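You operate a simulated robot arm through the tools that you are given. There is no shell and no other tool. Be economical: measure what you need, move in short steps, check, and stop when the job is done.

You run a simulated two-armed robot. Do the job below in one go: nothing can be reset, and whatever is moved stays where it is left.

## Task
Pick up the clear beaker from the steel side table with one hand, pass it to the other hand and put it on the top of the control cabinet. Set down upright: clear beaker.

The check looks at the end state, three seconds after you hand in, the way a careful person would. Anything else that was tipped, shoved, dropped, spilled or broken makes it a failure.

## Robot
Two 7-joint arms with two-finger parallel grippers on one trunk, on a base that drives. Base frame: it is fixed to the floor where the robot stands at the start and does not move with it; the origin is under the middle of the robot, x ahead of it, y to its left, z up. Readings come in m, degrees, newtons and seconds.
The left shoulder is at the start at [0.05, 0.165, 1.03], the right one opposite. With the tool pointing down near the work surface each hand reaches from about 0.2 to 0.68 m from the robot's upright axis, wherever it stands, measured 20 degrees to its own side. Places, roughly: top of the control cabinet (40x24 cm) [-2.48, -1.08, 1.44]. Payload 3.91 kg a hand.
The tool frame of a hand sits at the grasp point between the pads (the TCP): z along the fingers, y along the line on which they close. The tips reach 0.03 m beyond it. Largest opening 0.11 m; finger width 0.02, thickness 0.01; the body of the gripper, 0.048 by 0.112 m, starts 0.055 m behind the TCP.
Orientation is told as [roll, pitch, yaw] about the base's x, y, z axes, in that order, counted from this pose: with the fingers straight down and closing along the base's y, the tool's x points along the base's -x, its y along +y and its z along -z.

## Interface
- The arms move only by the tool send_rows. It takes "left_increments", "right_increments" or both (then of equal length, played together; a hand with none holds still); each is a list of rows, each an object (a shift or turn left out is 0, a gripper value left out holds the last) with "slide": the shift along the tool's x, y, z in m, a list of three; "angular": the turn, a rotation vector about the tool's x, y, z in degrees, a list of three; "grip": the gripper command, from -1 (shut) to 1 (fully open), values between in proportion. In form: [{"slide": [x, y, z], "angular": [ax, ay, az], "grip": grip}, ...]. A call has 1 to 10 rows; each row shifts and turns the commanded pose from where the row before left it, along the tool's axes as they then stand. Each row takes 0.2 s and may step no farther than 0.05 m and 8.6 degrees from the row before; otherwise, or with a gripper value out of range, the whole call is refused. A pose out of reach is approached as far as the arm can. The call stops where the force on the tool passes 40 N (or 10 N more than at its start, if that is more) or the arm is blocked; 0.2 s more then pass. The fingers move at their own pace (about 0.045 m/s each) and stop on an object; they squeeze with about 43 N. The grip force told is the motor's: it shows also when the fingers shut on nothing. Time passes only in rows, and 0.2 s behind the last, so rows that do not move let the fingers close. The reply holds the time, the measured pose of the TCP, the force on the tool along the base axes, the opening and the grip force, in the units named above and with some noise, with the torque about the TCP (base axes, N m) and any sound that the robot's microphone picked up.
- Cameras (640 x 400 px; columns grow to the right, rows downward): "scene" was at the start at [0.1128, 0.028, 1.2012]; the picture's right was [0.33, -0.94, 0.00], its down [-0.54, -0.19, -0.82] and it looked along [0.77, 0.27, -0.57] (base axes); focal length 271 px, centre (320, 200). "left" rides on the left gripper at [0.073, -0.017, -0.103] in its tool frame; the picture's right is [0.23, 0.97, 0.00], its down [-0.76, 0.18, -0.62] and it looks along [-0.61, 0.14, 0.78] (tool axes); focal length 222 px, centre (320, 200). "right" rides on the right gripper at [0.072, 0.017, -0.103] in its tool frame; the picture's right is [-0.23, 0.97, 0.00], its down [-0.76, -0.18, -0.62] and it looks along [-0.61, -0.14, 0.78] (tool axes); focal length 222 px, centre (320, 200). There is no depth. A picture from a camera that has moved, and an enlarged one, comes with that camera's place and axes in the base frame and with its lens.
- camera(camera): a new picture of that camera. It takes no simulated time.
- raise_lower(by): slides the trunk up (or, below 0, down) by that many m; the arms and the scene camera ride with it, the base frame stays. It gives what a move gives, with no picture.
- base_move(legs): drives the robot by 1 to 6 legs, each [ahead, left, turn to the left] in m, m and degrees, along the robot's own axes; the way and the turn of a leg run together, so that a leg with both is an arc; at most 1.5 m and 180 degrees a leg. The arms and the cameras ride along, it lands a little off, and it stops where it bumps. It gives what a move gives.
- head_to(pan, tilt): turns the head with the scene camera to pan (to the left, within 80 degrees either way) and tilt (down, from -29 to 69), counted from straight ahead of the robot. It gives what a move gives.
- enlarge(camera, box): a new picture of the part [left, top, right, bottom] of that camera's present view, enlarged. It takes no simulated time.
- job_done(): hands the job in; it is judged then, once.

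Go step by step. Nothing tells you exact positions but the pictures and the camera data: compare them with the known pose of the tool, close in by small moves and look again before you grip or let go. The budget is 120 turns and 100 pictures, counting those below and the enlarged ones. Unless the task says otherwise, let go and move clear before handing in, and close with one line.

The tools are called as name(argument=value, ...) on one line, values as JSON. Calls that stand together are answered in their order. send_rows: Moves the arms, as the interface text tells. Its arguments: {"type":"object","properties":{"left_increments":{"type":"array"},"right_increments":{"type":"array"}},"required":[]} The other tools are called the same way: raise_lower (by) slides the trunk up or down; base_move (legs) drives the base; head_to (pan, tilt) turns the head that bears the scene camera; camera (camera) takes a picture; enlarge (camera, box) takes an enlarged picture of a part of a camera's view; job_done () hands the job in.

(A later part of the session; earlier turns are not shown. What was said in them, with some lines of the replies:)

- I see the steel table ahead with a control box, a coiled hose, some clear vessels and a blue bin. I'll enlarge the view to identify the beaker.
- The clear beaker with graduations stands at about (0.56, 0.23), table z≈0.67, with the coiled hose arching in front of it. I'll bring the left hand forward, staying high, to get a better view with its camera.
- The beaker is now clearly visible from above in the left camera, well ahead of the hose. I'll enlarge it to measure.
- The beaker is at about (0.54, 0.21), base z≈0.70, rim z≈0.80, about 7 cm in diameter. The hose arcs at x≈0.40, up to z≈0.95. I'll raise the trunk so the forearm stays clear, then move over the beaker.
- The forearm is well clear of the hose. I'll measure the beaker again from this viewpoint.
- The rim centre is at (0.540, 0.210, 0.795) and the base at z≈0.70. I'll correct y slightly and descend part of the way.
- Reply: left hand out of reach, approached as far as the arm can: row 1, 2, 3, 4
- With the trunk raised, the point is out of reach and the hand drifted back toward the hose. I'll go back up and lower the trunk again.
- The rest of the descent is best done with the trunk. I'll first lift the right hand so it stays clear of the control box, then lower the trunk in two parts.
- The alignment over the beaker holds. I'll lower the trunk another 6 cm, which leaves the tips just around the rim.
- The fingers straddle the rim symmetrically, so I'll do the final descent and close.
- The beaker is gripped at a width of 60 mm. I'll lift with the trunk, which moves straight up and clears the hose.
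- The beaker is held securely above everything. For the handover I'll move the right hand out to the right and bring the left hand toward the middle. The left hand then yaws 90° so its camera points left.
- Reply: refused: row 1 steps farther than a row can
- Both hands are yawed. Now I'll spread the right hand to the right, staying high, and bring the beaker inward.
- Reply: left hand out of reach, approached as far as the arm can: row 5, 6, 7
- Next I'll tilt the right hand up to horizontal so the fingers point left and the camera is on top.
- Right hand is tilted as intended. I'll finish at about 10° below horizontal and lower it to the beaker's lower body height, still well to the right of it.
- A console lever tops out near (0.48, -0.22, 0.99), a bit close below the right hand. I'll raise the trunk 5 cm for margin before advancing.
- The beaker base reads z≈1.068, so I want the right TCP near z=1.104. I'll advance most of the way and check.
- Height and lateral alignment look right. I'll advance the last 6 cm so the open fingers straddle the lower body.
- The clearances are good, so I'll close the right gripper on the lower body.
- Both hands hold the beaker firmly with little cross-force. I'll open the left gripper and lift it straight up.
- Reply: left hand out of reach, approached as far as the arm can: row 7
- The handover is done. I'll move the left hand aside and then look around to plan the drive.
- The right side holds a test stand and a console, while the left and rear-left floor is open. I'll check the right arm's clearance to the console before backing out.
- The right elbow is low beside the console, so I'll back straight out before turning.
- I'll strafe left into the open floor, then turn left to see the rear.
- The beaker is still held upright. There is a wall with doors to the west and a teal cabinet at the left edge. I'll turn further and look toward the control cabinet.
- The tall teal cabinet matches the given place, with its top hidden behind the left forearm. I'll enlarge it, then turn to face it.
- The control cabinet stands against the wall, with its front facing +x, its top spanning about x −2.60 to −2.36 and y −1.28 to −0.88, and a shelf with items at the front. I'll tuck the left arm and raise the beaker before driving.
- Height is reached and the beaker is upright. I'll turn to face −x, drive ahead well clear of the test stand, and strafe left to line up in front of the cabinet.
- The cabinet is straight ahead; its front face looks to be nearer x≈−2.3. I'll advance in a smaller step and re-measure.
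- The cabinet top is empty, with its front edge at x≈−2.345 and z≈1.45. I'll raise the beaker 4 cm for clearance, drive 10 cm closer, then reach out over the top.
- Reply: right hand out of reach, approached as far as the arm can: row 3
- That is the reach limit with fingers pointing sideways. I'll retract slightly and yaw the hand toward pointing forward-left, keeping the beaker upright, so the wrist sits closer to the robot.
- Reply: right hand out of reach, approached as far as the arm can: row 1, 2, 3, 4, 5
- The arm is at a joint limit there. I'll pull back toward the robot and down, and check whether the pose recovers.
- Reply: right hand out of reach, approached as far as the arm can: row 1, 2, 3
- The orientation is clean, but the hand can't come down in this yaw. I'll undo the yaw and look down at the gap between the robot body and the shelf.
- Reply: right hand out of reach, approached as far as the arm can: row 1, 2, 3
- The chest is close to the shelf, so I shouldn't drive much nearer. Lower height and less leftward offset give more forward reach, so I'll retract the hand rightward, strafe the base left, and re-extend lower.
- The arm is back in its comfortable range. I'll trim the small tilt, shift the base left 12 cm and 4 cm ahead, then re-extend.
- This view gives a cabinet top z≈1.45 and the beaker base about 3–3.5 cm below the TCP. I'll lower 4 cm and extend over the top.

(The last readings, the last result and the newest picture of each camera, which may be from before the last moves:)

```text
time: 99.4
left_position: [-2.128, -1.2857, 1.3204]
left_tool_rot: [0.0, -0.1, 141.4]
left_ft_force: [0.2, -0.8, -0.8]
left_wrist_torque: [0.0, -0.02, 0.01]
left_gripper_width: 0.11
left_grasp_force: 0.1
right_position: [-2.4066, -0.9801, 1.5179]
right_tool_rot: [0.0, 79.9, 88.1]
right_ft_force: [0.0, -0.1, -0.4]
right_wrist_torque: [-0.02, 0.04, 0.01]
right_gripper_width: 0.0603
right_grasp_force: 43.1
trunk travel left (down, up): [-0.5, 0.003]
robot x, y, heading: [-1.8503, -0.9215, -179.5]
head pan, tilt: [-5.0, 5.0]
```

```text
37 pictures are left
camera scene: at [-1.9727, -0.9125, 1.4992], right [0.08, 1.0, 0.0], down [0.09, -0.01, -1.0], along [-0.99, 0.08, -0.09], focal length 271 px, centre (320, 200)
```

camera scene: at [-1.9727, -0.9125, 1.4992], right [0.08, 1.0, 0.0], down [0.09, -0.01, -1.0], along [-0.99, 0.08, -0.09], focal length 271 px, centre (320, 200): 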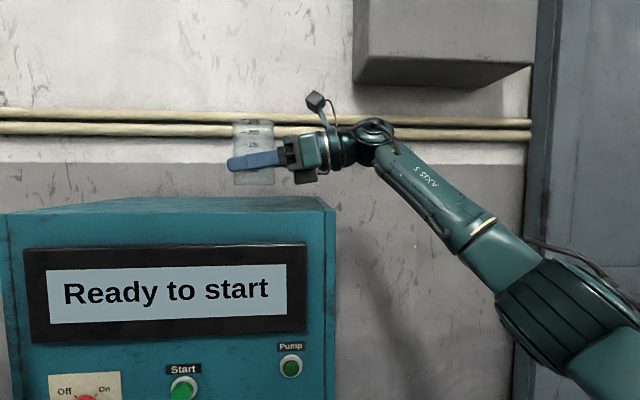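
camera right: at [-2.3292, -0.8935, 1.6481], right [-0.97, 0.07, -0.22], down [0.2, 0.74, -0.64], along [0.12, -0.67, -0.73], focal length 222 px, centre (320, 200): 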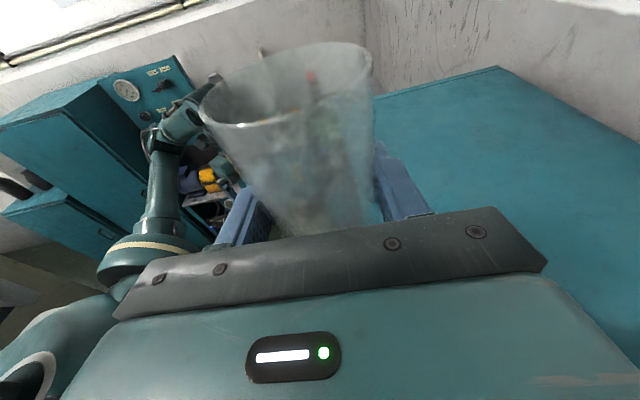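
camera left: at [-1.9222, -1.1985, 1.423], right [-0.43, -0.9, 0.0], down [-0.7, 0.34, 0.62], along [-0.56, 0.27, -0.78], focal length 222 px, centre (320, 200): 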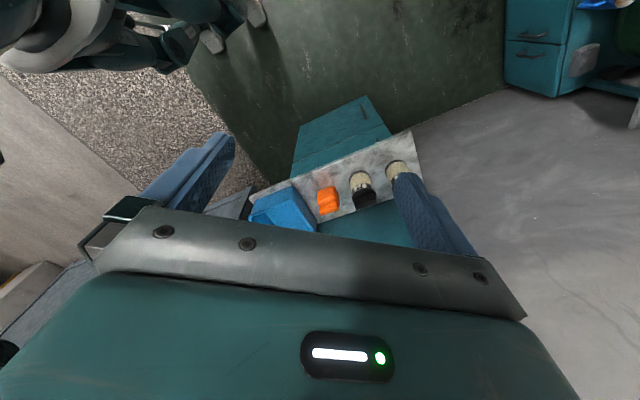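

Still in reach. I'll extend the last bit while lowering slightly.

send_rows(right_increments=[{"slide": [-0.0148, 0.018, 0.0026]}, {"slide": [0, 0.015, 0]}])

enlarge(camera="scene", box=[180, 90, 400, 230])

camera(camera="right")

```text
time: 100.0
left_position: [-2.1259, -1.2856, 1.3206]
left_tool_rot: [0.1, -0.2, 141.5]
left_ft_force: [0.4, 0.1, 0.1]
left_wrist_torque: [0.01, 0.02, -0.01]
left_gripper_width: 0.1099
left_grasp_force: 0.0
right_position: [-2.4381, -0.9785, 1.5036]
right_tool_rot: [0.3, 79.9, 88.5]
right_ft_force: [0.4, -0.2, -0.4]
right_wrist_torque: [-0.02, -0.01, 0.04]
right_gripper_width: 0.06
right_grasp_force: 42.9
trunk travel left (down, up): [-0.5, 0.003]
robot x, y, heading: [-1.8531, -0.9209, -179.7]
head pan, tilt: [-5.0, 5.0]
```

```text
2.86 times, centred on (290, 160) of scene
camera zoom: at [-1.9717, -0.9124, 1.4993], right [0.08, 1.0, 0.0], down [0.09, -0.01, -1.0], along [-0.99, 0.08, -0.09], focal length 775 px, centre (406, 314)
```

zoom: 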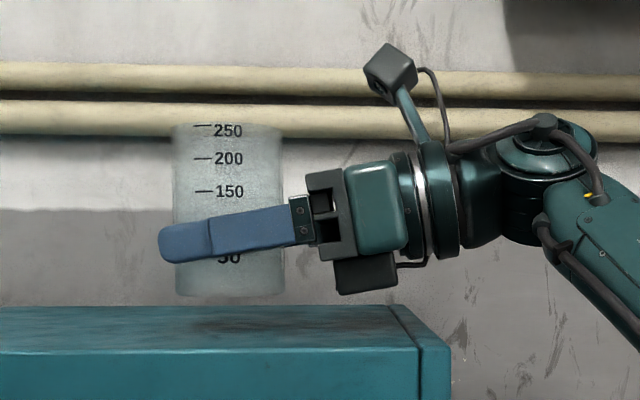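

```text
35 pictures are left
camera right: at [-2.4515, -0.8901, 1.5929], right [-0.97, 0.07, -0.22], down [0.2, 0.74, -0.64], along [0.12, -0.67, -0.73], focal length 222 px, centre (320, 200)
```

right: 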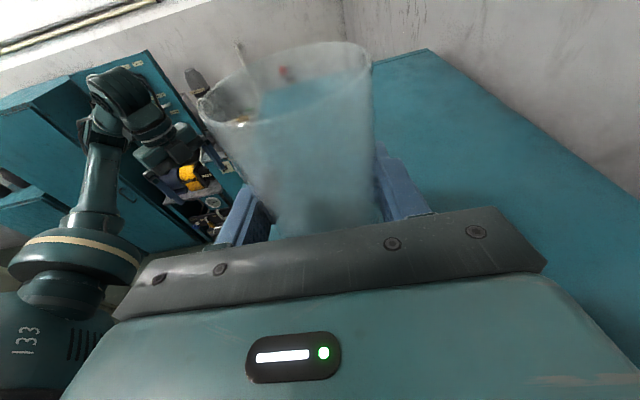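

The beaker is upright over the top, with about 2 cm to go; a housing under the gripper sits nearly level with the beaker's base, so I'll descend in small steps.

send_rows(right_increments=[{"slide": [-0.0059, 0, 0.001]}, {"slide": [-0.0059, 0, 0.001]}])

enlarge(camera="scene", box=[220, 130, 340, 230])

```text
time: 100.6
left_position: [-2.1279, -1.2852, 1.3214]
left_tool_rot: [-0.1, -0.2, 141.3]
left_ft_force: [0.0, -0.3, -0.2]
left_wrist_torque: [0.0, 0.0, 0.02]
left_gripper_width: 0.11
left_grasp_force: 0.1
right_position: [-2.4374, -0.9783, 1.4907]
right_tool_rot: [0.0, 79.9, 88.2]
right_ft_force: [0.4, -0.7, -0.9]
right_wrist_torque: [-0.02, 0.0, 0.02]
right_gripper_width: 0.0601
right_grasp_force: 43.0
trunk travel left (down, up): [-0.5, 0.003]
robot x, y, heading: [-1.8504, -0.9148, -180.0]
head pan, tilt: [-5.0, 5.0]
```

```text
4.00 times, centred on (280, 180) of scene
camera zoom: at [-1.9723, -0.9117, 1.4993], right [0.08, 1.0, 0.0], down [0.09, -0.01, -1.0], along [-0.99, 0.08, -0.09], focal length 1085 px, centre (480, 280)
```

zoom: 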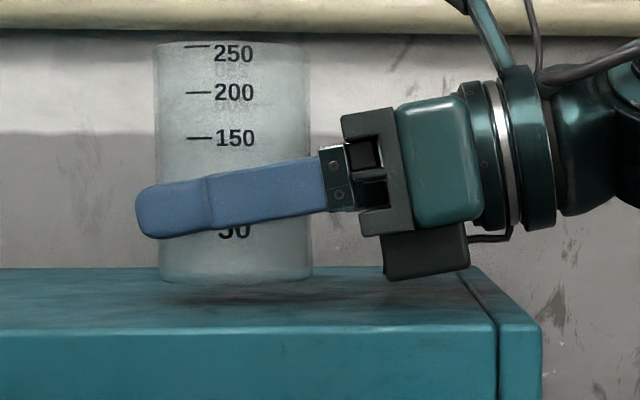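

send_rows(right_increments=[{"slide": [-0.003, 0, 0.0005]}, {}])

send_rows(right_increments=[{"slide": [-0.002, 0, 0.0003]}, {}])

enlarge(camera="scene", box=[220, 130, 340, 230])

```text
time: 101.2
left_position: [-2.1279, -1.2858, 1.3201]
left_tool_rot: [0.0, -0.2, 141.4]
left_ft_force: [1.2, -0.7, 0.1]
left_wrist_torque: [0.0, 0.02, 0.01]
left_gripper_width: 0.1101
left_grasp_force: 0.1
right_position: [-2.4379, -0.9787, 1.4881]
right_tool_rot: [-0.1, 79.8, 88.1]
right_ft_force: [0.2, -0.4, -0.5]
right_wrist_torque: [0.01, -0.07, -0.02]
right_gripper_width: 0.06
right_grasp_force: 42.9
trunk travel left (down, up): [-0.5, 0.003]
robot x, y, heading: [-1.8501, -0.9184, -179.6]
head pan, tilt: [-5.0, 5.0]
```

```text
time: 101.8
left_position: [-2.1274, -1.2847, 1.3202]
left_tool_rot: [-0.1, -0.2, 141.4]
left_ft_force: [0.3, 0.3, 0.0]
left_wrist_torque: [0.03, 0.01, 0.03]
left_gripper_width: 0.1099
left_grasp_force: 0.0
right_position: [-2.4389, -0.977, 1.4875]
right_tool_rot: [-0.1, 79.8, 88.0]
right_ft_force: [0.6, 0.8, -0.1]
right_wrist_torque: [0.0, -0.01, -0.02]
right_gripper_width: 0.0602
right_grasp_force: 42.7
trunk travel left (down, up): [-0.5, 0.003]
robot x, y, heading: [-1.8503, -0.9172, -179.7]
head pan, tilt: [-5.0, 5.0]
```

```text
4.00 times, centred on (280, 180) of scene
camera zoom: at [-1.9722, -0.9119, 1.4993], right [0.08, 1.0, 0.0], down [0.09, -0.01, -1.0], along [-0.99, 0.08, -0.09], focal length 1085 px, centre (480, 280)
```

zoom: 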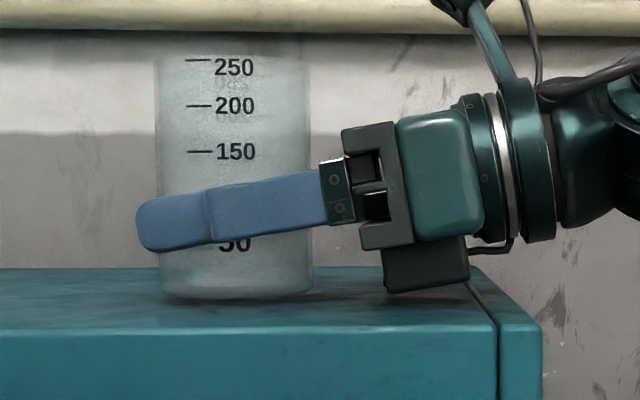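

No contact yet, and the contact shadow is closing. I'll continue in 1.5 mm steps.

send_rows(right_increments=[{"slide": [-0.0015, 0, 0.0003]}, {}])

send_rows(right_increments=[{"slide": [-0.0015, 0, 0.0003]}, {}])

enlarge(camera="scene", box=[220, 130, 340, 230])

```text
time: 102.4
left_position: [-2.1278, -1.2852, 1.3197]
left_tool_rot: [0.0, -0.1, 141.4]
left_ft_force: [-0.4, -0.5, 0.3]
left_wrist_torque: [-0.01, -0.01, 0.0]
left_gripper_width: 0.11
left_grasp_force: 0.1
right_position: [-2.4385, -0.9789, 1.4844]
right_tool_rot: [0.0, 79.9, 88.1]
right_ft_force: [-0.3, -0.6, 0.0]
right_wrist_torque: [0.01, 0.02, -0.03]
right_gripper_width: 0.0603
right_grasp_force: 43.1
trunk travel left (down, up): [-0.5, 0.003]
robot x, y, heading: [-1.8548, -0.9174, -179.8]
head pan, tilt: [-5.0, 5.0]
```

```text
time: 103.0
left_position: [-2.1279, -1.2865, 1.3195]
left_tool_rot: [0.1, -0.2, 141.5]
left_ft_force: [-0.2, 0.1, 0.8]
left_wrist_torque: [0.0, -0.03, 0.0]
left_gripper_width: 0.1102
left_grasp_force: 0.1
right_position: [-2.4377, -0.9785, 1.4841]
right_tool_rot: [0.2, 80.1, 88.4]
right_ft_force: [-1.6, -0.6, 2.5]
right_wrist_torque: [0.24, -0.01, 0.11]
right_gripper_width: 0.0601
right_grasp_force: 43.1
trunk travel left (down, up): [-0.5, 0.003]
robot x, y, heading: [-1.8532, -0.9292, -179.7]
head pan, tilt: [-5.0, 5.0]
```

```text
4.00 times, centred on (280, 180) of scene
camera zoom: at [-1.9722, -0.9119, 1.4993], right [0.08, 1.0, 0.0], down [0.09, -0.01, -1.0], along [-0.99, 0.08, -0.09], focal length 1085 px, centre (480, 280)
```

zoom: 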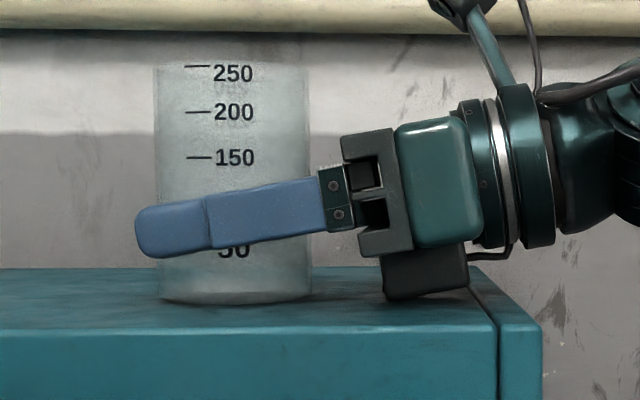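

There's light contact of about 2.5 N and the beaker is level at the surface. I'll open the gripper gently.

send_rows(right_increments=[{"grip": 0.3}, {"grip": 0.6}, {"grip": 1}, {"grip": 1}, {"grip": 1}])

enlarge(camera="scene", box=[220, 130, 340, 230])

camera(camera="right")

```text
time: 104.2
left_position: [-2.1279, -1.2872, 1.3213]
left_tool_rot: [0.0, -0.4, 141.4]
left_ft_force: [-0.5, 0.5, 0.6]
left_wrist_torque: [0.01, 0.0, 0.0]
left_gripper_width: 0.11
left_grasp_force: 0.0
right_position: [-2.4378, -0.9774, 1.484]
right_tool_rot: [0.2, 80.0, 88.3]
right_ft_force: [-4.6, -0.4, 8.0]
right_wrist_torque: [0.5, 0.05, 0.27]
right_gripper_width: 0.1098
right_grasp_force: 0.1
trunk travel left (down, up): [-0.5, 0.003]
robot x, y, heading: [-1.8511, -0.9193, -179.6]
head pan, tilt: [-5.0, 5.0]
```

```text
4.00 times, centred on (280, 180) of scene
camera zoom: at [-1.9721, -0.9119, 1.4993], right [0.08, 1.0, 0.0], down [0.09, -0.01, -1.0], along [-0.99, 0.08, -0.09], focal length 1085 px, centre (480, 280)
```

zoom: 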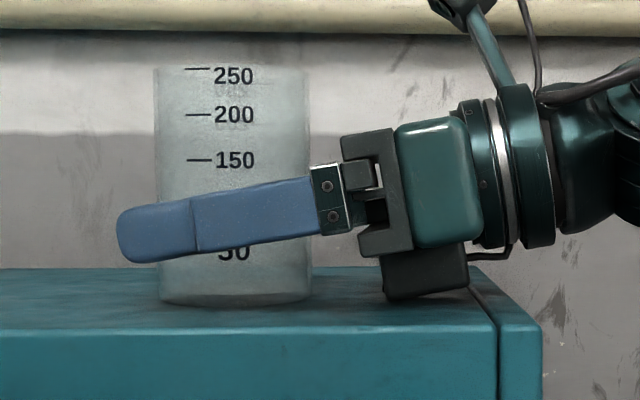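

```text
30 pictures are left
camera right: at [-2.4519, -0.8893, 1.5734], right [-0.97, 0.07, -0.22], down [0.2, 0.74, -0.64], along [0.12, -0.67, -0.73], focal length 222 px, centre (320, 200)
```

right: 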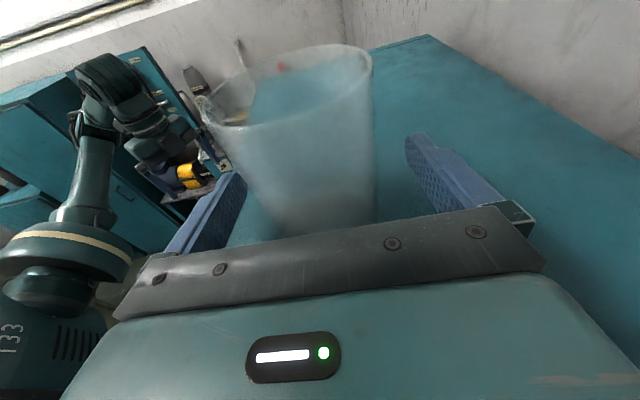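

The beaker is standing free. I'll unload slightly, then back the hand straight out along its fingers.

send_rows(right_increments=[{"slide": [0.003, 0, 0]}, {"slide": [0, 0, -0.02]}, {"slide": [0, 0, -0.03]}, {"slide": [0, 0, -0.03]}, {"slide": [0, 0, -0.03]}, {"slide": [0.02, 0, -0.03]}])

camera(camera="scene")

```text
time: 105.6
left_position: [-2.1271, -1.2856, 1.32]
left_tool_rot: [0.0, -0.2, 141.3]
left_ft_force: [-0.1, -0.3, 0.0]
left_wrist_torque: [0.02, 0.01, 0.0]
left_gripper_width: 0.1101
left_grasp_force: 0.0
right_position: [-2.4327, -0.8443, 1.5308]
right_tool_rot: [0.2, 79.9, 88.4]
right_ft_force: [0.6, 0.4, -0.2]
right_wrist_torque: [-0.04, -0.01, 0.0]
right_gripper_width: 0.1103
right_grasp_force: 0.1
trunk travel left (down, up): [-0.5, 0.003]
robot x, y, heading: [-1.8552, -0.9153, -179.5]
head pan, tilt: [-5.0, 5.0]
```

```text
29 pictures are left
camera scene: at [-1.9713, -0.912, 1.4993], right [0.08, 1.0, 0.0], down [0.09, -0.01, -1.0], along [-0.99, 0.08, -0.09], focal length 271 px, centre (320, 200)
```

scene: 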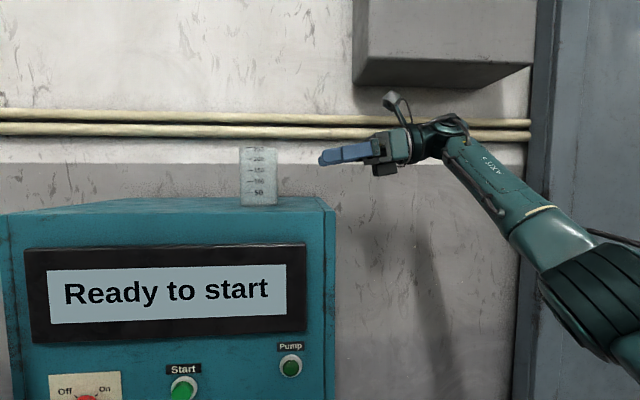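

The beaker stands upright on the cabinet top and both hands are clear. I'll hand in.

job_done()

```text
The job is handed in.
```

The clear beaker was picked up with the left hand, passed to the right, and set upright on top of the control cabinet; I saw nothing else moved, and the job is handed in.
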